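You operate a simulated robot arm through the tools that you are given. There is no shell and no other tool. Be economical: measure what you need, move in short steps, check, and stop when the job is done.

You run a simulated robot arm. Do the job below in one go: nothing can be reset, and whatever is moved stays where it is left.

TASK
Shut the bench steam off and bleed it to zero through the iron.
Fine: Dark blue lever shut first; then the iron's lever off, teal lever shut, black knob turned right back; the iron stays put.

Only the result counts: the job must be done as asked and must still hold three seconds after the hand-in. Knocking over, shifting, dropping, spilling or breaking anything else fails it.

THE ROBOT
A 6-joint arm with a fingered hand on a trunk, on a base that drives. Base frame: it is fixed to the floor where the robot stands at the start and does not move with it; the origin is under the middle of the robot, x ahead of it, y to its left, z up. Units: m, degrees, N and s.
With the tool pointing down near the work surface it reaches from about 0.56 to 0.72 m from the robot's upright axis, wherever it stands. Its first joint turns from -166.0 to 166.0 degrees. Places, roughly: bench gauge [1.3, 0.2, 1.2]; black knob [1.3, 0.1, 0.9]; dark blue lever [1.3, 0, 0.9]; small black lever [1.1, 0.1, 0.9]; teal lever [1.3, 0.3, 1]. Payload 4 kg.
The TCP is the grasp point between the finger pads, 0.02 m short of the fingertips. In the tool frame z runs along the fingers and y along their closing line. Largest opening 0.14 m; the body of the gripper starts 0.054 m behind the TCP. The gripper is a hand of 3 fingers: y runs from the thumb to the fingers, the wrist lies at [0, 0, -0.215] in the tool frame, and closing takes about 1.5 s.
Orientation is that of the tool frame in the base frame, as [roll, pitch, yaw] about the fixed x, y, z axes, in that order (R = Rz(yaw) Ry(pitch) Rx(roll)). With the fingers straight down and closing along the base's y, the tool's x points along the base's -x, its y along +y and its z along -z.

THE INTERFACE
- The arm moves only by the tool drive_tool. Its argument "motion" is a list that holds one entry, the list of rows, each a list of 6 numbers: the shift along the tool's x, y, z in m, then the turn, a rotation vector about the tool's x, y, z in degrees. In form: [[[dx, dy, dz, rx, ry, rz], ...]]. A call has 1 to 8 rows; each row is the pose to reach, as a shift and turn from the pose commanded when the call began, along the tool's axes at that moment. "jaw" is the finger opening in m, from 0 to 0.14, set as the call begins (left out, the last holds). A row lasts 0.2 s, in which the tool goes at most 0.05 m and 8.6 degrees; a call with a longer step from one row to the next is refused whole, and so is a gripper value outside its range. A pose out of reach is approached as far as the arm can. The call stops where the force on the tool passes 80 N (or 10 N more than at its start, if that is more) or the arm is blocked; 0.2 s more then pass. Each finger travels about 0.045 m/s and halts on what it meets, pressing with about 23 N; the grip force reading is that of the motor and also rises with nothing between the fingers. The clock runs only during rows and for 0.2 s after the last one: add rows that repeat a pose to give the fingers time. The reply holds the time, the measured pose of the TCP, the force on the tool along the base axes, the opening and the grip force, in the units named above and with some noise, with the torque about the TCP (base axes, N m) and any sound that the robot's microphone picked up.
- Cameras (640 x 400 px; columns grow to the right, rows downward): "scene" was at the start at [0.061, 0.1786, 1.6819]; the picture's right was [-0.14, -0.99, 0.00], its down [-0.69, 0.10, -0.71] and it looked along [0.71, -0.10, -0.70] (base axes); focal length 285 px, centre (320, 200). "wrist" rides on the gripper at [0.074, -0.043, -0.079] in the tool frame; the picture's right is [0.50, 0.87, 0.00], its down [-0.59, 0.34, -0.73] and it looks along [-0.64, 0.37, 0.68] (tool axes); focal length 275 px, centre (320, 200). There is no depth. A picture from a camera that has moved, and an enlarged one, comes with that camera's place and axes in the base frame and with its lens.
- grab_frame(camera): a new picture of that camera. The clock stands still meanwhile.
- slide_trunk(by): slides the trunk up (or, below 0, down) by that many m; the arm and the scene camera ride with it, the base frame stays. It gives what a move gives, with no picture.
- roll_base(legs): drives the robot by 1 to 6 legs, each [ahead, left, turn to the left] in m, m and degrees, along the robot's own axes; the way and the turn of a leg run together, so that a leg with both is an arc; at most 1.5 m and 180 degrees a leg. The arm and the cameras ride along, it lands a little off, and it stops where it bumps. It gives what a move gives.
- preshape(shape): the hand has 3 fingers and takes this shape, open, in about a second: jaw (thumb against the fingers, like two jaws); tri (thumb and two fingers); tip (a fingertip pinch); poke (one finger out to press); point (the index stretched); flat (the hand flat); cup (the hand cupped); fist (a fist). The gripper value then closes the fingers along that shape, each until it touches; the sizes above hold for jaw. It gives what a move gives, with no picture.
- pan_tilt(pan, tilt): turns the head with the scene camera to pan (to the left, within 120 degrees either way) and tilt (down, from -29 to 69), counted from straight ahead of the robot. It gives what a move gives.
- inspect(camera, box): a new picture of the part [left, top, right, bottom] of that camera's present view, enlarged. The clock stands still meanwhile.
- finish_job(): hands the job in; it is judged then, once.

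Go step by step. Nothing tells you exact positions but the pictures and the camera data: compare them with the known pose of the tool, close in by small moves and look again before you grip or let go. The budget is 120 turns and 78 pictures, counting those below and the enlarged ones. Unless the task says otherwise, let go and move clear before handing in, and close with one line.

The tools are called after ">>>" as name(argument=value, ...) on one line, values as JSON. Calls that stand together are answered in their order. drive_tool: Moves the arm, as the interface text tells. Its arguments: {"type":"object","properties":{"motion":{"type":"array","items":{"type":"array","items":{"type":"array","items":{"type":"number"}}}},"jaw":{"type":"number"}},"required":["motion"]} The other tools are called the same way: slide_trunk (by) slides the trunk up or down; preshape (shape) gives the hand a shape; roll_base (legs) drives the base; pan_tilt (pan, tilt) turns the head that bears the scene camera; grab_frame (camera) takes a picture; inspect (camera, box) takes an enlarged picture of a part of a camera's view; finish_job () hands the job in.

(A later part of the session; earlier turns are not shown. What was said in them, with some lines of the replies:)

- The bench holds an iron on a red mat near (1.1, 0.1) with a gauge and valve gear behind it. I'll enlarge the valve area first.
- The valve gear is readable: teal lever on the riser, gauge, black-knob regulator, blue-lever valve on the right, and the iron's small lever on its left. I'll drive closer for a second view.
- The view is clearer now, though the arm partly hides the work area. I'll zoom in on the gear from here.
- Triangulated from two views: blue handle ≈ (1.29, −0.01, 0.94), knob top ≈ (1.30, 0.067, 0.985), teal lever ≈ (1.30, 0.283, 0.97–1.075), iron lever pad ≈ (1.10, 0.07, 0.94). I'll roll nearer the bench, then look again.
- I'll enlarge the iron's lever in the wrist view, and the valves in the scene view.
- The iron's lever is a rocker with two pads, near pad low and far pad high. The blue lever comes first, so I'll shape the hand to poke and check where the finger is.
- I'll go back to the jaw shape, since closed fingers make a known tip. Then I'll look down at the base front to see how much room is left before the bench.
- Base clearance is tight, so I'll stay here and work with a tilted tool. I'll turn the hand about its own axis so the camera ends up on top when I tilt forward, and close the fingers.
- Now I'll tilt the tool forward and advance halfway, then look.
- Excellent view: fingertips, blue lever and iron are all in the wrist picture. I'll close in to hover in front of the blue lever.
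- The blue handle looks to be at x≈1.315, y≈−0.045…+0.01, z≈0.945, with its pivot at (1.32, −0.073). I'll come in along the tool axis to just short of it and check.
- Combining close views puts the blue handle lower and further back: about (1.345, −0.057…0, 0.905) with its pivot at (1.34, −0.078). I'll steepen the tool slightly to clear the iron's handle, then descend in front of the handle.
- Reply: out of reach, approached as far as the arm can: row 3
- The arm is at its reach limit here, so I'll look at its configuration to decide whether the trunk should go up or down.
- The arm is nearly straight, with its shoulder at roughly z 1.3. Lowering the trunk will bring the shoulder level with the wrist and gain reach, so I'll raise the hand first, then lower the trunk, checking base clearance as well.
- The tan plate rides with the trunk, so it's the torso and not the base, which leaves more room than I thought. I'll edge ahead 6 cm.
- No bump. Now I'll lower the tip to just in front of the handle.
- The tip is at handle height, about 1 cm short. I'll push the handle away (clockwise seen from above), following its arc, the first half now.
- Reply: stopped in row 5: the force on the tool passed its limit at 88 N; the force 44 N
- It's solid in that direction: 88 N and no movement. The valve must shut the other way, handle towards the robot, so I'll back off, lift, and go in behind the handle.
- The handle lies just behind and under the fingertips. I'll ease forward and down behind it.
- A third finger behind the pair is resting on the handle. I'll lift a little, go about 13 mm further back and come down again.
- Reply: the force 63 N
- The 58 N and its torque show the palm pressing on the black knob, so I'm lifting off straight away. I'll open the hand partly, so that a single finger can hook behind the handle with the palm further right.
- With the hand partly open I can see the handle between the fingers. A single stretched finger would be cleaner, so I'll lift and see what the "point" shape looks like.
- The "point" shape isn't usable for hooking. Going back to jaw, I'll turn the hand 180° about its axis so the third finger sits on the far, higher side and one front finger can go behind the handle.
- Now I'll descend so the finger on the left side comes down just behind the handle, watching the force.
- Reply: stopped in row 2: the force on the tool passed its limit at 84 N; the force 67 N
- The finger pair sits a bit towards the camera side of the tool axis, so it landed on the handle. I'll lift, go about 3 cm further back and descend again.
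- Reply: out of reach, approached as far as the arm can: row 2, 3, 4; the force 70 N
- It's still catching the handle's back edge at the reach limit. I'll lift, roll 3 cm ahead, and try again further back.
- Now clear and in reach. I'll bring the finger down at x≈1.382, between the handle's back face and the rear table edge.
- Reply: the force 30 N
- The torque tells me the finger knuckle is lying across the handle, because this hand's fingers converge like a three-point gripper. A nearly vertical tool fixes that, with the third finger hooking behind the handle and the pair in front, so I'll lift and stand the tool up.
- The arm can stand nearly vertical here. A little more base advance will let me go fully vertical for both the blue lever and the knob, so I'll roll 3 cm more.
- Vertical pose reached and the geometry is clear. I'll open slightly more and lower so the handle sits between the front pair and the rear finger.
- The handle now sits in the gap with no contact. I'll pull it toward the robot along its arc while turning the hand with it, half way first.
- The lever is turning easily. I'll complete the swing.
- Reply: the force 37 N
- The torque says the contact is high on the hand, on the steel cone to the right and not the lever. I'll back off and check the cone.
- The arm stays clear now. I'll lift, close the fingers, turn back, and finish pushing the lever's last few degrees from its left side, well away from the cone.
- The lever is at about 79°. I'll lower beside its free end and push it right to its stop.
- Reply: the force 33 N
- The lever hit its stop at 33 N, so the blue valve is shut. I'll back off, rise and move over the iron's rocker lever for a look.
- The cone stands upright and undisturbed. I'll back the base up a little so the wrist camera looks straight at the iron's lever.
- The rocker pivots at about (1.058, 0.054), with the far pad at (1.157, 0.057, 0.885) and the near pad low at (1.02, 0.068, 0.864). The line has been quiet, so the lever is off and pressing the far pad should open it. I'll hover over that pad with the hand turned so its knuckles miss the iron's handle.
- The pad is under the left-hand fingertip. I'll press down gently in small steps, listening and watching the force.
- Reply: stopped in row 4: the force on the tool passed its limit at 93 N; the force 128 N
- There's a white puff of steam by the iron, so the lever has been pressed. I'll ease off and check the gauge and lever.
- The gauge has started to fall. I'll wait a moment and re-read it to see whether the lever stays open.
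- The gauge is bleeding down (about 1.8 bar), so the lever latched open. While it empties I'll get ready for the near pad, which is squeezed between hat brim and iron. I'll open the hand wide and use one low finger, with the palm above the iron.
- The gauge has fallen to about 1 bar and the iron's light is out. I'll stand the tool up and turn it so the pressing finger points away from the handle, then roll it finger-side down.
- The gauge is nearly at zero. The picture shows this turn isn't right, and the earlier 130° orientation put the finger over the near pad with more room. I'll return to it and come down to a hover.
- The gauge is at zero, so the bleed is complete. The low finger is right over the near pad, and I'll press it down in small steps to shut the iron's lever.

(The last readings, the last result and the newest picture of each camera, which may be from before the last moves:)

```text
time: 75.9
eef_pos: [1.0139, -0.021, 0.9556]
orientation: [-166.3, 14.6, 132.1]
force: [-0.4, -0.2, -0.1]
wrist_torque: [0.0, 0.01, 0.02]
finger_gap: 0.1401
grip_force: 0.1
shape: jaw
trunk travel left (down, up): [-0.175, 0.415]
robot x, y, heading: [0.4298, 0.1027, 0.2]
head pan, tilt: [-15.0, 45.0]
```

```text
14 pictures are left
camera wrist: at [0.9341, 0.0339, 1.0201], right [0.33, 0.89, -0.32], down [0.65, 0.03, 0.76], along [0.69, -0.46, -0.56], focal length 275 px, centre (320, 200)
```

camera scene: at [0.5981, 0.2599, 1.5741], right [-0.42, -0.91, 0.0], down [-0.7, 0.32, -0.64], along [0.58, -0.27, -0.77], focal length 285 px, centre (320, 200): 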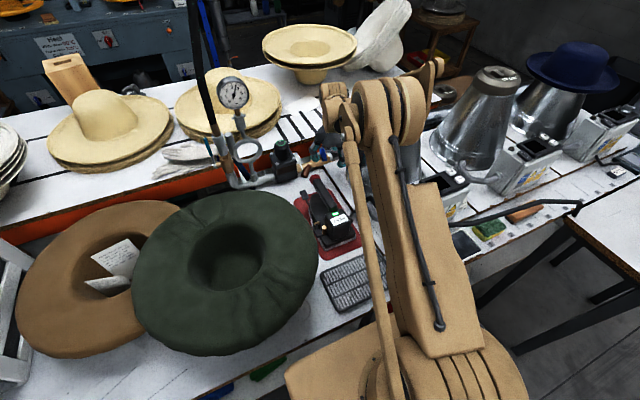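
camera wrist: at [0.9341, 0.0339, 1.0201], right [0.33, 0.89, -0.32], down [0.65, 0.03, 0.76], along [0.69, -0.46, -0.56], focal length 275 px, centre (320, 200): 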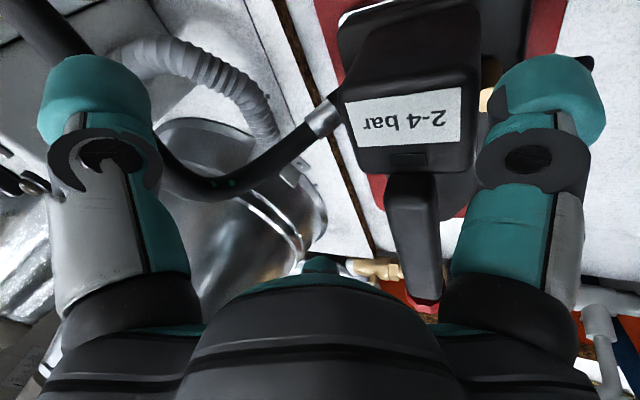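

>>> drive_tool(motion=[[[0.0015, 0.0014, 0.0056, 0, 0, 0], [0.003, 0.0027, 0.0113, 0, 0, 0], [0.0043, 0.0039, 0.016, 0, 0, 0], [0.0056, 0.005, 0.0207, 0, 0, 0]]])

>>> inspect(camera="scene", box=[300, 160, 400, 260])

```text
time: 76.9
eef_pos: [1.0162, -0.0186, 0.9318]
orientation: [-166.3, 14.7, 132.1]
force: [0.7, 0.4, -0.7]
wrist_torque: [0.02, -0.02, -0.02]
finger_gap: 0.1401
grip_force: 0.1
shape: jaw
trunk travel left (down, up): [-0.175, 0.415]
robot x, y, heading: [0.431, 0.1002, 0.2]
head pan, tilt: [-15.0, 45.0]
```

```text
4.00 times, centred on (350, 210) of scene
camera zoom: at [0.4872, 0.2712, 1.5811], right [-0.26, -0.97, 0.0], down [-0.68, 0.18, -0.71], along [0.68, -0.18, -0.71], focal length 1141 px, centre (200, 160)
```

zoom: 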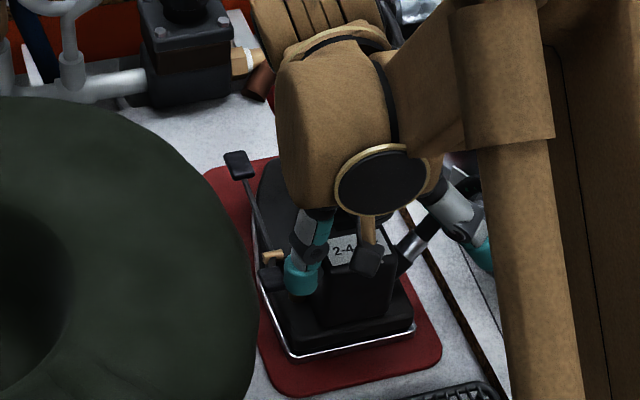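

The zoomed view shows the finger about 2 cm right of the pad. I'll lift 1.5 cm, shift left and slightly forward, then come down again.

>>> drive_tool(motion=[[[-0.0038, -0.0034, -0.0141, 0, 0, 0], [0.0028, 0.0178, -0.0211, 0, 0, 0], [0.0066, 0.0212, -0.007, 0, 0, 0], [0.0081, 0.0226, -0.0014, 0, 0, 0]]])

>>> inspect(camera="scene", box=[300, 180, 380, 240])

```text
time: 77.9
eef_pos: [1.0264, -0.0011, 0.9258]
orientation: [-166.4, 14.7, 132.1]
force: [0.3, 0.8, 1.2]
wrist_torque: [0.1, -0.01, 0.04]
finger_gap: 0.14
grip_force: 0.0
shape: jaw
trunk travel left (down, up): [-0.175, 0.415]
robot x, y, heading: [0.427, 0.0981, 0.1]
head pan, tilt: [-15.0, 45.0]
```

```text
6.67 times, centred on (340, 210) of scene
camera zoom: at [0.4869, 0.2711, 1.5811], right [-0.26, -0.97, 0.0], down [-0.68, 0.18, -0.71], along [0.68, -0.18, -0.71], focal length 1902 px, centre (187, 133)
```

zoom: 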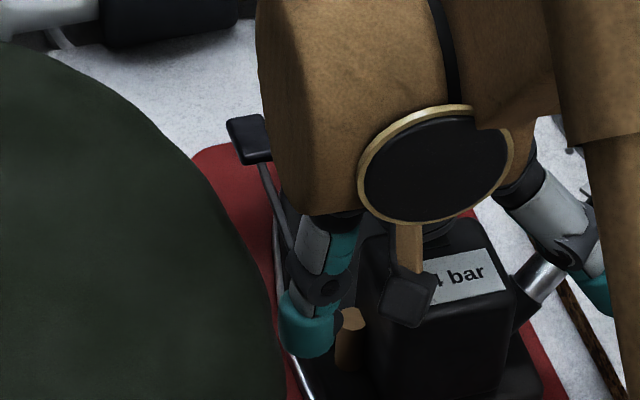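

The finger now covers the pad, with light contact starting. I'll press on.

>>> drive_tool(motion=[[[0.0013, 0.0011, 0.0047, 0, 0, 0], [0.0025, 0.0023, 0.0094, 0, 0, 0], [0.0038, 0.0034, 0.0141, 0, 0, 0], [0.0051, 0.0046, 0.0188, 0, 0, 0]]])

>>> inspect(camera="scene", box=[300, 180, 380, 240])

```text
time: 78.9
eef_pos: [1.0252, -0.0018, 0.9099]
orientation: [-166.6, 14.9, 131.9]
force: [9.2, -5.3, 61.2]
wrist_torque: [4.33, 0.5, -0.62]
finger_gap: 0.1399
grip_force: 0.1
shape: jaw
trunk travel left (down, up): [-0.175, 0.415]
robot x, y, heading: [0.4278, 0.1017, -0.0]
head pan, tilt: [-15.0, 45.0]
```

```text
6.67 times, centred on (340, 210) of scene
camera zoom: at [0.4826, 0.2706, 1.5821], right [-0.26, -0.97, 0.0], down [-0.68, 0.18, -0.71], along [0.69, -0.18, -0.71], focal length 1902 px, centre (187, 133)
```

zoom: 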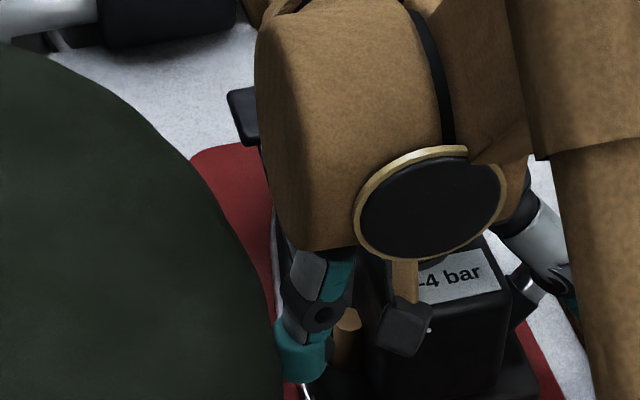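

The far pad rose and the load sits exactly on the near pad: the iron's lever is off. I'll retreat straight up, level the hand, and verify.

>>> drive_tool(motion=[[[-0.0102, -0.0092, -0.0376, 0, 0, 0], [-0.0203, -0.0183, -0.0752, 0, 0, 0], [-0.033, -0.03, -0.122, 0, 0, 0], [-0.0355, -0.032, -0.1315, -4.3, 5.1, 0], [-0.0355, -0.032, -0.1315, -8.6, 10.2, 0], [-0.0355, -0.032, -0.1315, -12.86, 15.3, 0]]], jaw=0.14)

>>> inspect(camera="scene", box=[230, 70, 390, 260])

```text
time: 80.3
eef_pos: [1.0266, -0.0018, 1.0464]
orientation: [-179.6, -0.5, 130.3]
force: [-0.5, 0.1, -1.0]
wrist_torque: [0.04, -0.02, -0.01]
finger_gap: 0.1401
grip_force: 0.0
shape: jaw
trunk travel left (down, up): [-0.175, 0.415]
robot x, y, heading: [0.4268, 0.1015, -0.1]
head pan, tilt: [-15.0, 45.0]
```

```text
2.11 times, centred on (310, 165) of scene
camera zoom: at [0.4872, 0.2707, 1.5811], right [-0.26, -0.97, 0.0], down [-0.68, 0.18, -0.71], along [0.68, -0.18, -0.71], focal length 600 px, centre (341, 274)
```

zoom: 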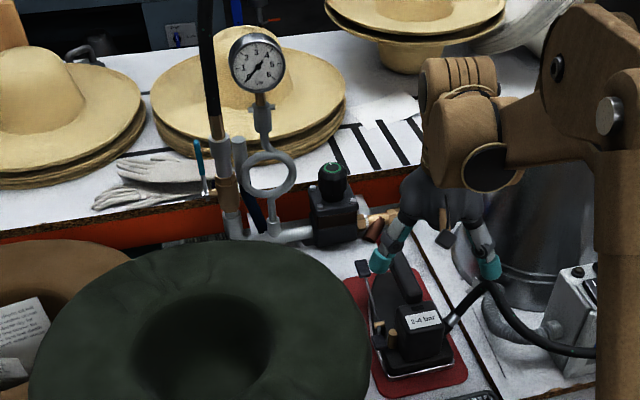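

The gauge reads zero and the iron's lever is back up (off). Next is the teal lever at about (1.34, 0.283), pivot z≈0.947, top z≈1.05. I'll rise, close the fingers, turn the hand round and reposition the base.

>>> drive_tool(motion=[[[0, 0, -0.03, 0, 0, 8.5], [0, 0, -0.06, 0, 0, 17], [0, 0, -0.09, 0, 0, 25.5], [0, 0, -0.12, 0, 0, 34], [0, 0, -0.14, 0, 0, 42.5], [0, 0, -0.14, 0, 0, 51], [0, 0, -0.14, 0, 0, 59.5], [0, 0, -0.14, 0, 0, 68]]], jaw=0.0)

>>> drive_tool(motion=[[[0, 0, 0, 0, 0, 8.5], [0, 0, 0, 0, 0, 17], [0, 0, 0, 0, 0, 25.5], [0, 0, 0, 0, 0, 34], [0, 0, 0, 0, 0, 42.5], [0, 0, 0, 0, 0, 51], [0, 0, 0, 0, 0, 59.5], [0, 0, 0, 0, 0, 62]]])

>>> roll_base(legs=[[0.0, 0.15, 0], [0.1, 0.0, 0]])

```text
time: 82.1
eef_pos: [1.0292, -0.001, 1.1871]
orientation: [-179.4, 0.2, 62.1]
force: [0.4, 0.1, 0.9]
wrist_torque: [0.0, 0.02, 0.0]
finger_gap: 0.0001
grip_force: 4.9
shape: jaw
trunk travel left (down, up): [-0.175, 0.415]
robot x, y, heading: [0.4342, 0.1013, -0.1]
head pan, tilt: [-15.0, 45.0]
```

```text
time: 83.9
eef_pos: [1.0279, -0.001, 1.187]
orientation: [-179.9, 0.7, 0.0]
force: [-0.4, -1.0, -0.1]
wrist_torque: [0.03, -0.02, 0.03]
finger_gap: 0.0
grip_force: 23.2
shape: jaw
trunk travel left (down, up): [-0.175, 0.415]
robot x, y, heading: [0.4293, 0.0998, 0.1]
head pan, tilt: [-15.0, 45.0]
```

```text
time: 86.0
eef_pos: [1.1307, 0.1492, 1.1858]
orientation: [-179.9, 0.7, 0.3]
force: [0.1, 0.9, 0.1]
wrist_torque: [0.04, 0.05, -0.01]
finger_gap: 0.0
grip_force: 22.7
shape: jaw
trunk travel left (down, up): [-0.175, 0.415]
robot x, y, heading: [0.5291, 0.2545, -0.1]
head pan, tilt: [-15.0, 45.0]
```

I'll lean the hand (palm to the left, tips pointing right and forward) and swing round to the left of the teal lever, clear of gauge and riser.

>>> drive_tool(motion=[[[0.0, -0.045, 0, -5, 3.3, 0], [0.0, -0.09, 0, -10, 6.7, 0], [0.0, -0.135, 0, -15, 10, 0], [0.0, -0.18, 0, -20, 13.3, 0], [0.03, -0.215, 0, -25, 16.7, 0], [0.07, -0.215, 0.01, -30, 20, 0], [0.11, -0.215, 0.02, -30, 20, 0], [0.14, -0.215, 0.03, -30, 20, 0]]])

>>> grab_frame(camera="wrist")

```text
time: 87.8
eef_pos: [1.2698, 0.3661, 1.1527]
orientation: [148.9, -18.5, 5.6]
force: [-0.6, 0.3, 0.3]
wrist_torque: [0.0, 0.0, -0.01]
finger_gap: 0.0
grip_force: 22.8
shape: jaw
trunk travel left (down, up): [-0.175, 0.415]
robot x, y, heading: [0.527, 0.2531, 0.2]
head pan, tilt: [-15.0, 45.0]
```

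```text
9 pictures are left
camera wrist: at [1.3168, 0.4494, 1.2195], right [0.4, -0.71, 0.58], down [-0.82, 0.01, 0.58], along [-0.41, -0.71, -0.57], focal length 275 px, centre (320, 200)
```

wrist: 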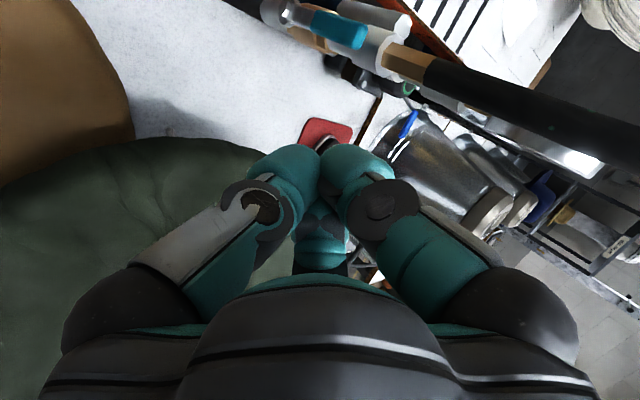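

The teal grip is at x≈1.345, y≈0.283, z 0.99–1.05. I'll nudge the base forward for reach and bring the fingertips down behind and left of the lever.

>>> roll_base(legs=[[0.05, 0.0, 0]])

>>> drive_tool(motion=[[[0.018, -0.0075, 0.0228, 0, 0, 0], [0.0361, -0.015, 0.0457, 0, 0, 0], [0.0444, -0.0217, 0.0696, 0, 0, 0], [0.0527, -0.0284, 0.0934, 0, 0, 0], [0.0428, -0.0387, 0.1201, 0, 0, 0]]])

>>> grab_frame(camera="wrist")

```text
time: 88.7
eef_pos: [1.2873, 0.3655, 1.1538]
orientation: [148.9, -18.5, 5.6]
force: [-1.2, 0.1, 0.2]
wrist_torque: [0.02, -0.06, 0.02]
finger_gap: 0.0002
grip_force: 22.8
shape: jaw
trunk travel left (down, up): [-0.175, 0.415]
robot x, y, heading: [0.5499, 0.2508, -0.0]
head pan, tilt: [-15.0, 45.0]
stopped in leg 1: the robot was blocked; the commanded pose is now the measured one
```

```text
time: 89.9
eef_pos: [1.3727, 0.3442, 1.0519]
orientation: [149.0, -18.5, 5.5]
force: [0.1, -0.1, -1.0]
wrist_torque: [0.02, 0.04, 0.02]
finger_gap: 0.0
grip_force: 23.0
shape: jaw
trunk travel left (down, up): [-0.175, 0.415]
robot x, y, heading: [0.5502, 0.2551, 0.1]
head pan, tilt: [-15.0, 45.0]
```

```text
8 pictures are left
camera wrist: at [1.4204, 0.4265, 1.1181], right [0.4, -0.71, 0.58], down [-0.82, 0.01, 0.58], along [-0.41, -0.71, -0.57], focal length 275 px, centre (320, 200)
```

wrist: 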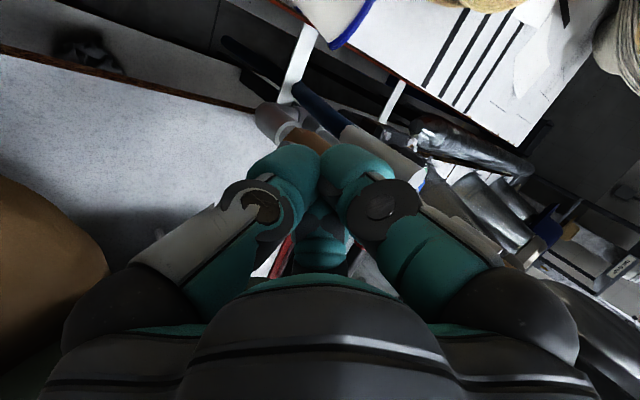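

The base touched the bench and stopped, so that's the limit. I'll go a further 2.7 cm past the lever, then slide right so the fingers overlap it from behind.

>>> drive_tool(motion=[[[0.013, -0.001, 0.0043, 0, 0, 0], [0.0255, -0.002, 0.0087, 0, 0, 0], [0.024, 0.011, 0.016, 0, 0, 0], [0.0227, 0.024, 0.0233, 0, 0, 0]]])

>>> grab_frame(camera="wrist")

```text
time: 90.9
eef_pos: [1.3986, 0.3127, 1.0517]
orientation: [149.0, -18.4, 5.5]
force: [0.2, -0.4, 0.2]
wrist_torque: [0.03, 0.01, -0.01]
finger_gap: 0.0001
grip_force: 23.1
shape: jaw
trunk travel left (down, up): [-0.175, 0.415]
robot x, y, heading: [0.5492, 0.2529, 0.1]
head pan, tilt: [-15.0, 45.0]
```

```text
7 pictures are left
camera wrist: at [1.446, 0.3953, 1.1172], right [0.4, -0.71, 0.58], down [-0.82, 0.01, 0.58], along [-0.41, -0.71, -0.57], focal length 275 px, centre (320, 200)
```

wrist: 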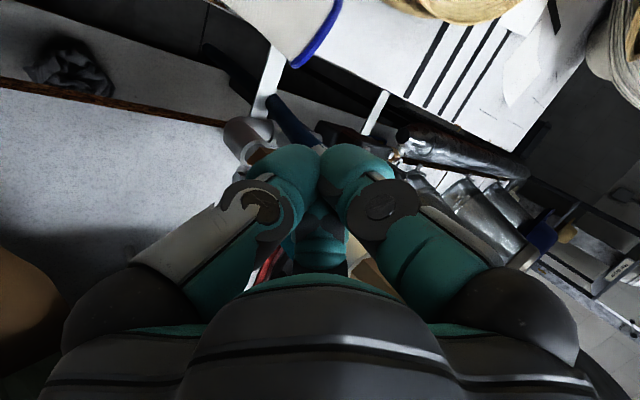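

The lever is now on the near side of the fingers. I'll lean slightly more, drop a centimetre, and pull towards the robot, watching for movement or a stop.

>>> drive_tool(motion=[[[-0.0019, -0.0029, 0.0049, -4.7, 0.4, -1.6], [-0.0038, -0.0059, 0.0097, -9.4, 0.8, -3.2], [-0.0227, -0.0043, 0.0033, -9.4, 0.8, -3.2], [-0.0368, -0.0031, -0.0015, -9.4, 0.8, -3.2], [-0.051, -0.0019, -0.0063, -9.4, 0.8, -3.2], [-0.0607, -0.0016, -0.0087, -9.4, 0.8, -3.2], [-0.0711, -0.0022, -0.0095, -9.4, 0.8, -3.2], [-0.0818, -0.0034, -0.0094, -9.4, 0.8, -3.2]]])

>>> inspect(camera="scene", box=[220, 70, 340, 190])

```text
time: 92.7
eef_pos: [1.3176, 0.3141, 1.0313]
orientation: [138.5, -17.2, 8.7]
force: [-0.5, 0.1, 0.5]
wrist_torque: [-0.03, 0.05, -0.01]
finger_gap: 0.0
grip_force: 22.8
shape: jaw
trunk travel left (down, up): [-0.175, 0.415]
robot x, y, heading: [0.5479, 0.2582, 0.2]
head pan, tilt: [-15.0, 45.0]
```

```text
3.33 times, centred on (280, 130) of scene
camera zoom: at [0.6085, 0.4227, 1.5811], right [-0.26, -0.97, 0.0], down [-0.68, 0.18, -0.71], along [0.68, -0.18, -0.71], focal length 951 px, centre (453, 433)
```

zoom: 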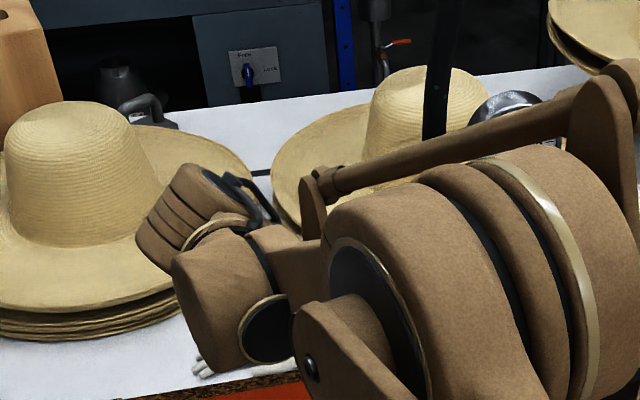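

No resistance and the scene view is blocked by the arm. I'll check with the wrist camera.

>>> grab_frame(camera="wrist")

```text
5 pictures are left
camera wrist: at [1.3654, 0.4071, 1.082], right [0.4, -0.59, 0.7], down [-0.82, 0.11, 0.57], along [-0.41, -0.8, -0.44], focal length 275 px, centre (320, 200)
```

wrist: 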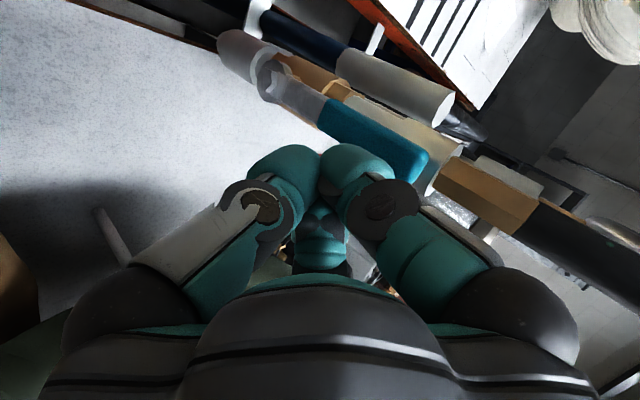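

The lever is untouched at (1.347, 0.282), so the fingers passed just left of it and are now in front. I'll back up, shift right, lower, and test a gentle push away from the robot first.

>>> drive_tool(motion=[[[-0.0397, 0.0034, -0.0134, 0, 0, 0], [-0.0475, 0.0007, 0.009, 0, 0, 0], [-0.0314, -0.0007, 0.0144, 0, 0, 0], [-0.024, -0.0013, 0.017, 0, 0, 0], [-0.0172, -0.0019, 0.0192, 0, 0, 0], [-0.0125, -0.0023, 0.0208, 0, 0, 0], [-0.0078, -0.0027, 0.0224, 0, 0, 0]]])

```text
time: 94.3
eef_pos: [1.3182, 0.3007, 1.0099]
orientation: [138.5, -17.3, 8.7]
force: [-1.4, 0.3, -1.2]
wrist_torque: [0.01, -0.01, 0.02]
finger_gap: 0.0
grip_force: 23.6
shape: jaw
trunk travel left (down, up): [-0.175, 0.415]
robot x, y, heading: [0.5468, 0.2502, 0.0]
head pan, tilt: [-15.0, 45.0]
```

>>> drive_tool(motion=[[[0.0095, -0.0008, 0.0032, 0, 0, 0], [0.0189, -0.0016, 0.0064, 0, 0, 0], [0.0283, -0.0024, 0.0096, 0, 0, 0]]])

>>> grab_frame(camera="wrist")

```text
time: 95.1
eef_pos: [1.3421, 0.3087, 1.0119]
orientation: [138.4, -17.3, 8.8]
force: [-56.8, 27.1, -12.0]
wrist_torque: [0.56, 0.41, -1.58]
finger_gap: 0.0
grip_force: 23.1
shape: jaw
trunk travel left (down, up): [-0.175, 0.415]
robot x, y, heading: [0.5504, 0.2554, 0.1]
head pan, tilt: [-15.0, 45.0]
```

```text
4 pictures are left
camera wrist: at [1.389, 0.4019, 1.0634], right [0.4, -0.59, 0.7], down [-0.82, 0.11, 0.57], along [-0.41, -0.8, -0.44], focal length 275 px, centre (320, 200)
```

wrist: 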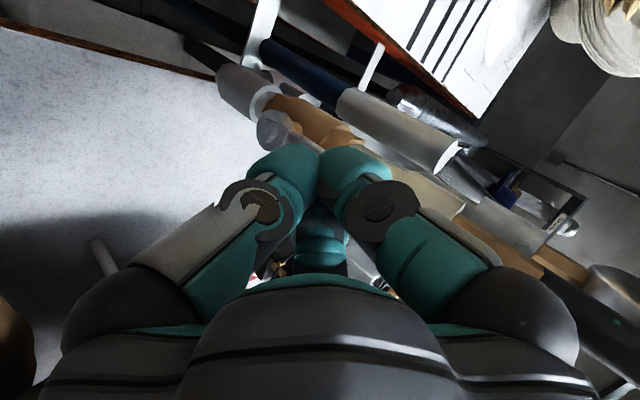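

The push met a firm stop (57 N) with the lever upright, so teal also closes towards the robot. I'll go round over the left side and settle behind the lever, further right than before.

>>> drive_tool(motion=[[[-0.0174, -0.0061, -0.0126, 0, 0, 0], [-0.005, -0.0172, -0.0523, 0, 0, 0], [0.0249, -0.0114, -0.0767, 0, 0, 0], [0.0577, -0.0043, -0.0778, 0, 0, 0], [0.085, -0.0023, -0.0578, 0, 0, 0], [0.0857, 0.0105, -0.0252, 0, 0, 0], [0.0776, 0.0202, 0.001, 0, 0, 0], [0.0741, 0.0235, 0.0123, 0, 0, 0]]])

```text
time: 96.9
eef_pos: [1.4206, 0.2851, 1.0386]
orientation: [138.6, -17.2, 8.7]
force: [0.6, 0.2, -0.4]
wrist_torque: [-0.02, 0.03, 0.0]
finger_gap: 0.0
grip_force: 23.0
shape: jaw
trunk travel left (down, up): [-0.175, 0.415]
robot x, y, heading: [0.5515, 0.2549, -0.2]
head pan, tilt: [-15.0, 45.0]
```

Behind the lever with no contact. Pulling toward the robot now.

>>> drive_tool(motion=[[[-0.0077, -0.0084, -0.0107, 0, 0, 0], [-0.0219, -0.0072, -0.0155, 0, 0, 0], [-0.037, -0.0079, -0.0182, 0, 0, 0], [-0.0526, -0.0099, -0.0194, 0, 0, 0], [-0.0688, -0.0131, -0.0191, 0, 0, 0]]])

>>> grab_frame(camera="wrist")

```text
time: 98.1
eef_pos: [1.3507, 0.3009, 1.0225]
orientation: [138.4, -17.2, 8.7]
force: [-0.5, 4.8, 2.9]
wrist_torque: [-0.08, 0.07, -0.07]
finger_gap: 0.0
grip_force: 22.8
shape: jaw
trunk travel left (down, up): [-0.175, 0.415]
robot x, y, heading: [0.5468, 0.2539, -0.3]
head pan, tilt: [-15.0, 45.0]
```

```text
3 pictures are left
camera wrist: at [1.3972, 0.3938, 1.0742], right [0.4, -0.59, 0.7], down [-0.82, 0.11, 0.57], along [-0.41, -0.8, -0.44], focal length 275 px, centre (320, 200)
```

wrist: 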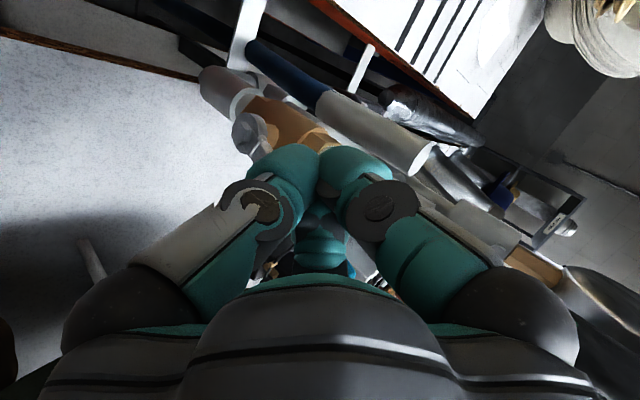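

A slight contact force suggests the lever is coming along. I'll continue the arc forward and down.

>>> drive_tool(motion=[[[-0.0174, -0.0079, 0.0026, 0, 0, 0], [-0.0353, -0.0157, 0.0064, 0, 0, 0], [-0.052, -0.0241, 0.013, 0, 0, 0], [-0.0616, -0.03, 0.0179, 0, 0, 0], [-0.0687, -0.0346, 0.022, 0, 0, 0]]])

```text
time: 99.3
eef_pos: [1.2941, 0.304, 0.9675]
orientation: [138.3, -17.4, 8.8]
force: [11.9, 13.5, 32.5]
wrist_torque: [-0.42, -0.15, 0.19]
finger_gap: 0.0001
grip_force: 23.2
shape: jaw
trunk travel left (down, up): [-0.175, 0.415]
robot x, y, heading: [0.5455, 0.2531, 0.1]
head pan, tilt: [-15.0, 45.0]
```

I now have 33 N pressing down at lever-horizontal height, which is the stop. I'll retreat up and look.

>>> drive_tool(motion=[[[0.0118, 0.0036, -0.0339, 0, 0, 0], [0.0061, 0.0228, -0.0751, 0, 0, 0], [-0.0072, 0.047, -0.1081, 0, 0, 0]]])

>>> grab_frame(camera="wrist")

```text
time: 100.1
eef_pos: [1.2483, 0.3313, 1.072]
orientation: [138.6, -17.3, 8.5]
force: [-0.6, 0.1, 1.2]
wrist_torque: [0.01, 0.03, 0.03]
finger_gap: 0.0
grip_force: 23.7
shape: jaw
trunk travel left (down, up): [-0.175, 0.415]
robot x, y, heading: [0.5478, 0.253, -0.1]
head pan, tilt: [-15.0, 45.0]
```

```text
2 pictures are left
camera wrist: at [1.2968, 0.4243, 1.1225], right [0.4, -0.6, 0.7], down [-0.82, 0.11, 0.57], along [-0.41, -0.8, -0.44], focal length 275 px, centre (320, 200)
```

wrist: 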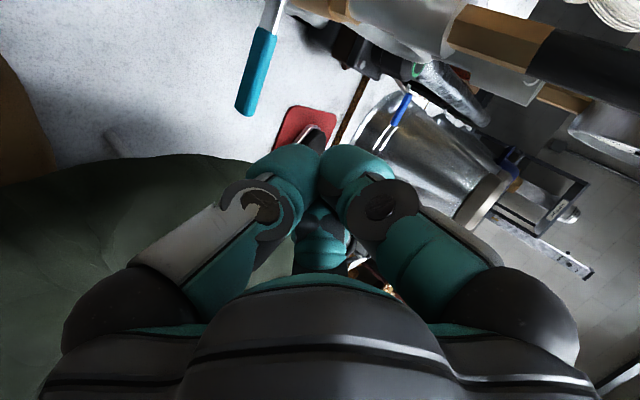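

The teal lever now lies horizontal (tip at z≈0.949), so it's shut. Next is the black knob at about (1.341, 0.060), top z≈0.96. I'll retreat, stand the hand upright and turn it to a start angle that keeps its knuckles off the siphon loop.

>>> drive_tool(motion=[[[-0.0236, 0.0195, -0.0297, 3.1, -0.3, 1.1], [-0.0471, 0.0391, -0.0594, 6.3, -0.5, 2.1], [-0.0707, 0.0586, -0.0891, 9.4, -0.8, 3.2]]])

>>> drive_tool(motion=[[[0, 0, 0, 6, -4, 0], [0, 0, 0, 12, -8, 0], [0, 0, 0, 18, -12, 0], [0, 0, 0, 24, -16, 0], [0, 0, 0, 30, -20, 0]]], jaw=0.09)

>>> drive_tool(motion=[[[0, 0, 0, 0, 0, -8.5], [0, 0, 0, 0, 0, -17], [0, 0, 0, 0, 0, -25.5], [0, 0, 0, 0, 0, -34], [0, 0, 0, 0, 0, -42.5], [0, 0, 0, 0, 0, -51], [0, 0, 0, 0, 0, -59.5], [0, 0, 0, 0, 0, -68]]])

>>> drive_tool(motion=[[[0, 0, 0, 0, 0, -8.5], [0, 0, 0, 0, 0, -17], [0, 0, 0, 0, 0, -25.5], [0, 0, 0, 0, 0, -34], [0, 0, 0, 0, 0, -42.5], [0, 0, 0, 0, 0, -51], [0, 0, 0, 0, 0, -59.5], [0, 0, 0, 0, 0, -68]]])

>>> roll_base(legs=[[0.0, -0.16, 0]])

```text
time: 100.9
eef_pos: [1.1495, 0.3308, 1.1508]
orientation: [149.0, -18.6, 5.5]
force: [-0.4, -1.3, 0.2]
wrist_torque: [-0.02, 0.02, -0.02]
finger_gap: 0.0
grip_force: 23.2
shape: jaw
trunk travel left (down, up): [-0.175, 0.415]
robot x, y, heading: [0.5531, 0.2506, 0.2]
head pan, tilt: [-15.0, 45.0]
```

```text
time: 102.1
eef_pos: [1.1503, 0.3306, 1.1509]
orientation: [-179.8, 0.8, 0.2]
force: [0.0, 0.7, 0.2]
wrist_torque: [0.04, 0.0, 0.02]
finger_gap: 0.0899
grip_force: 0.1
shape: jaw
trunk travel left (down, up): [-0.175, 0.415]
robot x, y, heading: [0.5506, 0.2523, 0.1]
head pan, tilt: [-15.0, 45.0]
```

```text
time: 103.9
eef_pos: [1.1495, 0.3309, 1.1501]
orientation: [-179.3, 0.2, 68.3]
force: [0.0, -0.2, -0.2]
wrist_torque: [-0.04, 0.02, 0.0]
finger_gap: 0.0899
grip_force: 0.1
shape: jaw
trunk travel left (down, up): [-0.175, 0.415]
robot x, y, heading: [0.5493, 0.256, -0.0]
head pan, tilt: [-15.0, 45.0]
```

```text
time: 105.7
eef_pos: [1.1508, 0.3314, 1.1499]
orientation: [-179.7, -0.4, 136.4]
force: [-1.0, 0.3, 0.6]
wrist_torque: [0.01, 0.01, 0.03]
finger_gap: 0.0899
grip_force: 0.1
shape: jaw
trunk travel left (down, up): [-0.175, 0.415]
robot x, y, heading: [0.5548, 0.2513, -0.0]
head pan, tilt: [-15.0, 45.0]
```

```text
time: 107.1
eef_pos: [1.1508, 0.1671, 1.1497]
orientation: [-179.7, -0.6, 136.1]
force: [-0.1, -0.3, 0.5]
wrist_torque: [0.05, 0.0, -0.01]
finger_gap: 0.0902
grip_force: 0.1
shape: jaw
trunk travel left (down, up): [-0.175, 0.415]
robot x, y, heading: [0.5505, 0.09, 0.1]
head pan, tilt: [-15.0, 45.0]
```

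Moving above the knob.

>>> drive_tool(motion=[[[-0.0347, -0.036, 0, 0, 0, -2], [-0.0733, -0.0473, 0, 0, 0, -4], [-0.1174, -0.0354, 0, 0, 0, -6], [-0.1462, -0.0077, 0, 0, 0, -8], [-0.175, 0.02, 0, 0, 0, -9], [-0.2002, 0.0443, 0, 0, 0, -9], [-0.211, 0.0547, 0.04, 0, 0, -9], [-0.211, 0.0547, 0.085, 0, 0, -9]]])

>>> grab_frame(camera="wrist")

```text
time: 108.9
eef_pos: [1.3399, 0.0619, 1.0613]
orientation: [-179.7, -0.5, 145.0]
force: [0.5, -0.3, -1.0]
wrist_torque: [-0.01, -0.03, 0.03]
finger_gap: 0.09
grip_force: 0.1
shape: jaw
trunk travel left (down, up): [-0.175, 0.415]
robot x, y, heading: [0.5475, 0.0909, -0.4]
head pan, tilt: [-15.0, 45.0]
```

```text
1 pictures are left
camera wrist: at [1.2545, 0.0699, 1.1408], right [0.09, 1.0, 0.0], down [0.68, -0.06, 0.73], along [0.72, -0.06, -0.69], focal length 275 px, centre (320, 200)
```

wrist: 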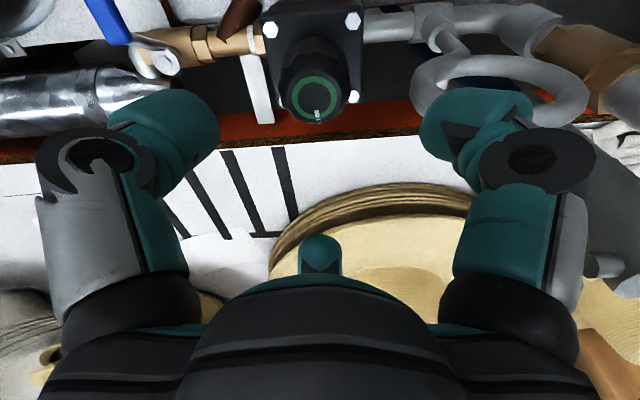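

The knob is centred under the hand. I'll turn a bit more so the right finger clears the siphon loop, narrow the jaw and lower over the knob.

>>> drive_tool(motion=[[[-0.0028, -0.001, 0, 0, 0, -8], [-0.0028, -0.001, 0, 0, 0, -16], [-0.0028, -0.001, 0.045, 0, 0, -16], [-0.0028, -0.001, 0.08, 0, 0, -16], [-0.0028, -0.001, 0.094, 0, 0, -16]]], jaw=0.065)

>>> drive_tool(motion=[[[0, 0, 0, 0, 0, 0], [0, 0, 0, 0, 0, 0], [0, 0, 0, 0, 0, 0], [0, 0, 0, 0, 0, 0], [0, 0, 0, 0, 0, 0], [0, 0, 0, 0, 0, 0]]], jaw=0.0)

```text
time: 110.1
eef_pos: [1.3409, 0.0597, 0.9699]
orientation: [-179.8, -0.6, 161.1]
force: [0.1, 0.6, 0.8]
wrist_torque: [-0.02, 0.0, 0.01]
finger_gap: 0.0656
grip_force: 0.1
shape: jaw
trunk travel left (down, up): [-0.175, 0.415]
robot x, y, heading: [0.5484, 0.0894, -0.1]
head pan, tilt: [-15.0, 45.0]
```

```text
time: 111.5
eef_pos: [1.3412, 0.0602, 0.9697]
orientation: [-180.0, -0.6, 161.1]
force: [1.4, -0.2, 6.1]
wrist_torque: [0.1, -0.05, 0.01]
finger_gap: 0.0379
grip_force: 23.4
shape: jaw
trunk travel left (down, up): [-0.175, 0.415]
robot x, y, heading: [0.5496, 0.0926, -0.0]
head pan, tilt: [-15.0, 45.0]
```

The knob is gripped (gap 38 mm). I'll turn it anticlockwise.

>>> drive_tool(motion=[[[0, 0, 0, 0, 0, -8], [0, 0, 0, 0, 0, -16], [0, 0, 0, 0, 0, -24], [0, 0, 0, 0, 0, -32], [0, 0, 0, 0, 0, -40], [0, 0, 0, 0, 0, -48], [0, 0, 0, 0, 0, -55]]])

```text
time: 113.1
eef_pos: [1.3384, 0.0563, 0.9692]
orientation: [179.6, -0.4, -143.9]
force: [3.7, -15.6, 11.6]
wrist_torque: [-0.34, -0.07, -0.08]
finger_gap: 0.0377
grip_force: 23.0
shape: jaw
trunk travel left (down, up): [-0.175, 0.415]
robot x, y, heading: [0.5503, 0.0921, 0.2]
head pan, tilt: [-15.0, 45.0]
```

It's turning freely with no stop yet (Tz≈−0.1). I'll repeat ratchet strokes: open, turn back, close, turn anticlockwise.

>>> drive_tool(motion=[[[0, 0, 0, 0, 0, 0], [0, 0, 0, 0, 0, 0], [0, 0, 0, 0, 0, 8.5], [0, 0, 0, 0, 0, 17], [0, 0, 0, 0, 0, 25.5], [0, 0, 0, 0, 0, 34], [0, 0, 0, 0, 0, 42.5], [0, 0, 0, 0, 0, 50]]], jaw=0.062)

>>> drive_tool(motion=[[[0, 0, 0, 0, 0, 0], [0, 0, 0, 0, 0, 0], [0, 0, 0, 0, 0, 0], [0, 0, 0, 0, 0, -8.5], [0, 0, 0, 0, 0, -17], [0, 0, 0, 0, 0, -25.5], [0, 0, 0, 0, 0, -34], [0, 0, 0, 0, 0, -42.5]]], jaw=0.0)

>>> drive_tool(motion=[[[0, 0, 0, 0, 0, 0], [0, 0, 0, 0, 0, 0], [0, 0, 0, 0, 0, 8.5], [0, 0, 0, 0, 0, 17], [0, 0, 0, 0, 0, 25.5], [0, 0, 0, 0, 0, 34], [0, 0, 0, 0, 0, 42.5], [0, 0, 0, 0, 0, 42.5]]], jaw=0.062)

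>>> drive_tool(motion=[[[0, 0, 0, 0, 0, 0], [0, 0, 0, 0, 0, 0], [0, 0, 0, 0, 0, 0], [0, 0, 0, 0, 0, -8.5], [0, 0, 0, 0, 0, -17], [0, 0, 0, 0, 0, -25.5], [0, 0, 0, 0, 0, -34], [0, 0, 0, 0, 0, -42.5]]], jaw=0.0)

```text
time: 114.9
eef_pos: [1.3406, 0.0587, 0.9702]
orientation: [-179.9, -0.5, 165.9]
force: [-0.3, 0.6, 0.3]
wrist_torque: [-0.04, 0.01, 0.01]
finger_gap: 0.0618
grip_force: 0.1
shape: jaw
trunk travel left (down, up): [-0.175, 0.415]
robot x, y, heading: [0.5512, 0.095, -0.4]
head pan, tilt: [-15.0, 45.0]
```

```text
time: 116.7
eef_pos: [1.3409, 0.0567, 0.9695]
orientation: [179.6, -0.3, -151.4]
force: [8.4, -13.6, 14.6]
wrist_torque: [-0.3, -0.16, -0.09]
finger_gap: 0.0378
grip_force: 23.0
shape: jaw
trunk travel left (down, up): [-0.175, 0.415]
robot x, y, heading: [0.552, 0.0922, -0.3]
head pan, tilt: [-15.0, 45.0]
```

```text
time: 118.5
eef_pos: [1.3398, 0.0589, 0.9686]
orientation: [-179.7, -0.5, 166.0]
force: [0.7, -0.1, 0.4]
wrist_torque: [0.03, 0.01, -0.01]
finger_gap: 0.0617
grip_force: 0.1
shape: jaw
trunk travel left (down, up): [-0.175, 0.415]
robot x, y, heading: [0.5516, 0.0926, -0.1]
head pan, tilt: [-15.0, 45.0]
```

```text
time: 120.3
eef_pos: [1.3405, 0.0574, 0.9692]
orientation: [179.7, -0.5, -151.5]
force: [2.0, -11.6, 6.0]
wrist_torque: [-0.28, -0.08, -0.05]
finger_gap: 0.0387
grip_force: 22.9
shape: jaw
trunk travel left (down, up): [-0.175, 0.415]
robot x, y, heading: [0.5494, 0.0876, -0.2]
head pan, tilt: [-15.0, 45.0]
```

Strokes work with low torque, so no stop yet. I'll continue with more strokes.

>>> drive_tool(motion=[[[0, 0, 0, 0, 0, 0], [0, 0, 0, 0, 0, 0], [0, 0, 0, 0, 0, 8.5], [0, 0, 0, 0, 0, 17], [0, 0, 0, 0, 0, 25.5], [0, 0, 0, 0, 0, 34], [0, 0, 0, 0, 0, 42.5], [0, 0, 0, 0, 0, 42.5]]], jaw=0.062)

>>> drive_tool(motion=[[[0, 0, 0, 0, 0, 0], [0, 0, 0, 0, 0, 0], [0, 0, 0, 0, 0, 0], [0, 0, 0, 0, 0, -8.5], [0, 0, 0, 0, 0, -17], [0, 0, 0, 0, 0, -25.5], [0, 0, 0, 0, 0, -34], [0, 0, 0, 0, 0, -42.5]]], jaw=0.0)

>>> drive_tool(motion=[[[0, 0, 0, 0, 0, 0], [0, 0, 0, 0, 0, 0], [0, 0, 0, 0, 0, 8.5], [0, 0, 0, 0, 0, 17], [0, 0, 0, 0, 0, 25.5], [0, 0, 0, 0, 0, 34], [0, 0, 0, 0, 0, 42.5], [0, 0, 0, 0, 0, 42.5]]], jaw=0.062)

>>> drive_tool(motion=[[[0, 0, 0, 0, 0, 0], [0, 0, 0, 0, 0, 0], [0, 0, 0, 0, 0, 0], [0, 0, 0, 0, 0, -8.5], [0, 0, 0, 0, 0, -17], [0, 0, 0, 0, 0, -25.5], [0, 0, 0, 0, 0, -34], [0, 0, 0, 0, 0, -42.5]]], jaw=0.0)

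>>> drive_tool(motion=[[[0, 0, 0, 0, 0, 0], [0, 0, 0, 0, 0, 0], [0, 0, 0, 0, 0, 8.5], [0, 0, 0, 0, 0, 17], [0, 0, 0, 0, 0, 25.5], [0, 0, 0, 0, 0, 34], [0, 0, 0, 0, 0, 42.5], [0, 0, 0, 0, 0, 42.5]]], jaw=0.062)

>>> drive_tool(motion=[[[0, 0, 0, 0, 0, 0], [0, 0, 0, 0, 0, 0], [0, 0, 0, 0, 0, 0], [0, 0, 0, 0, 0, -8.5], [0, 0, 0, 0, 0, -17], [0, 0, 0, 0, 0, -25.5], [0, 0, 0, 0, 0, -34], [0, 0, 0, 0, 0, -42.5]]], jaw=0.0)

```text
time: 122.1
eef_pos: [1.3401, 0.0607, 0.9689]
orientation: [-179.9, -0.6, 166.0]
force: [-0.2, -1.1, 0.3]
wrist_torque: [0.0, 0.01, 0.01]
finger_gap: 0.0615
grip_force: 0.0
shape: jaw
trunk travel left (down, up): [-0.175, 0.415]
robot x, y, heading: [0.5484, 0.0934, -0.3]
head pan, tilt: [-15.0, 45.0]
```

```text
time: 123.9
eef_pos: [1.3389, 0.0574, 0.9708]
orientation: [179.7, -0.3, -151.3]
force: [-6.9, -8.8, 11.3]
wrist_torque: [-0.18, 0.04, -0.67]
finger_gap: 0.0385
grip_force: 23.3
shape: jaw
trunk travel left (down, up): [-0.175, 0.415]
robot x, y, heading: [0.5481, 0.0912, 0.1]
head pan, tilt: [-15.0, 45.0]
```

```text
time: 125.7
eef_pos: [1.3408, 0.0593, 0.9682]
orientation: [-179.8, -0.6, 165.9]
force: [0.3, 0.4, 0.2]
wrist_torque: [0.01, -0.03, 0.02]
finger_gap: 0.0618
grip_force: 0.1
shape: jaw
trunk travel left (down, up): [-0.175, 0.415]
robot x, y, heading: [0.5485, 0.0919, 0.1]
head pan, tilt: [-15.0, 45.0]
```

```text
time: 127.5
eef_pos: [1.3383, 0.0567, 0.9711]
orientation: [179.7, -0.4, -151.5]
force: [-6.3, -12.2, 18.3]
wrist_torque: [-0.29, -0.15, -0.91]
finger_gap: 0.0383
grip_force: 22.8
shape: jaw
trunk travel left (down, up): [-0.175, 0.415]
robot x, y, heading: [0.5502, 0.0916, -0.3]
head pan, tilt: [-15.0, 45.0]
```

```text
time: 129.3
eef_pos: [1.341, 0.0593, 0.9682]
orientation: [-179.9, -0.6, 166.0]
force: [-0.8, -0.5, -0.2]
wrist_torque: [-0.02, 0.0, 0.01]
finger_gap: 0.0619
grip_force: 0.0
shape: jaw
trunk travel left (down, up): [-0.175, 0.415]
robot x, y, heading: [0.5536, 0.0925, -0.3]
head pan, tilt: [-15.0, 45.0]
```

```text
time: 131.1
eef_pos: [1.3388, 0.057, 0.9706]
orientation: [179.6, -0.4, -151.3]
force: [-7.4, -12.3, 16.2]
wrist_torque: [-0.26, -0.06, -0.84]
finger_gap: 0.0373
grip_force: 22.9
shape: jaw
trunk travel left (down, up): [-0.175, 0.415]
robot x, y, heading: [0.5494, 0.0901, -0.2]
head pan, tilt: [-15.0, 45.0]
```

The torque jumped to about −0.9 N·m for three strokes running: the knob is at its anticlockwise stop. I'll open, lift straight off and back away.

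>>> drive_tool(motion=[[[0, 0, 0, 0, 0, 0], [0, 0, 0, 0, 0, 0], [0, 0, 0, 0, 0, 0], [0, 0, -0.03, 0, 0, 0], [0, 0, -0.07, 0, 0, 0], [0, 0, -0.115, 0, 0, 0], [0, 0, -0.16, 0, 0, 0], [0, 0, -0.19, 0, 0, 0]]], jaw=0.062)

>>> roll_base(legs=[[-0.3, 0.0, 0]])

>>> inspect(camera="scene", box=[220, 60, 400, 220])

```text
time: 132.9
eef_pos: [1.3426, 0.0579, 1.1609]
orientation: [179.6, -0.5, -151.5]
force: [0.5, 0.7, 0.1]
wrist_torque: [0.0, 0.01, 0.01]
finger_gap: 0.0618
grip_force: 0.0
shape: jaw
trunk travel left (down, up): [-0.175, 0.415]
robot x, y, heading: [0.5488, 0.0912, -0.1]
head pan, tilt: [-15.0, 45.0]
```

```text
time: 135.0
eef_pos: [1.0416, 0.0576, 1.1599]
orientation: [179.6, -0.4, -151.5]
force: [-0.2, 0.0, -0.8]
wrist_torque: [-0.02, -0.04, 0.02]
finger_gap: 0.0619
grip_force: 0.1
shape: jaw
trunk travel left (down, up): [-0.175, 0.415]
robot x, y, heading: [0.2484, 0.092, -0.4]
head pan, tilt: [-15.0, 45.0]
```

```text
2.50 times, centred on (310, 140) of scene
camera zoom: at [0.3066, 0.262, 1.5811], right [-0.26, -0.96, 0.0], down [-0.68, 0.19, -0.71], along [0.68, -0.19, -0.71], focal length 713 px, centre (345, 350)
```

zoom: 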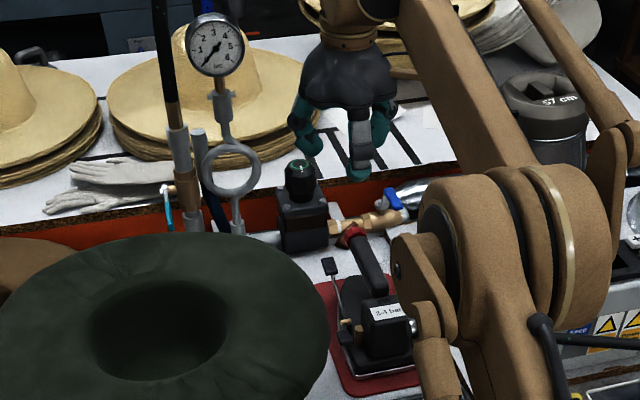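

The gauge reads zero, the blue and teal levers are both crosswise, the iron's lever is up (off), the knob is turned back to its stop, and the hand is clear. The iron is on its mat. Handing in.

>>> finish_job()

```text
The job is handed in.
```

I handed the job in with the bench steam shut off and bled to zero through the iron: blue lever shut first, then the iron's lever off, teal lever shut and black knob turned back to its stop. The iron is still on its mat; on the way the hand pressed against the right-hand steel cone (about 35 N) and the base bumped the bench, and I saw no sign that either moved.
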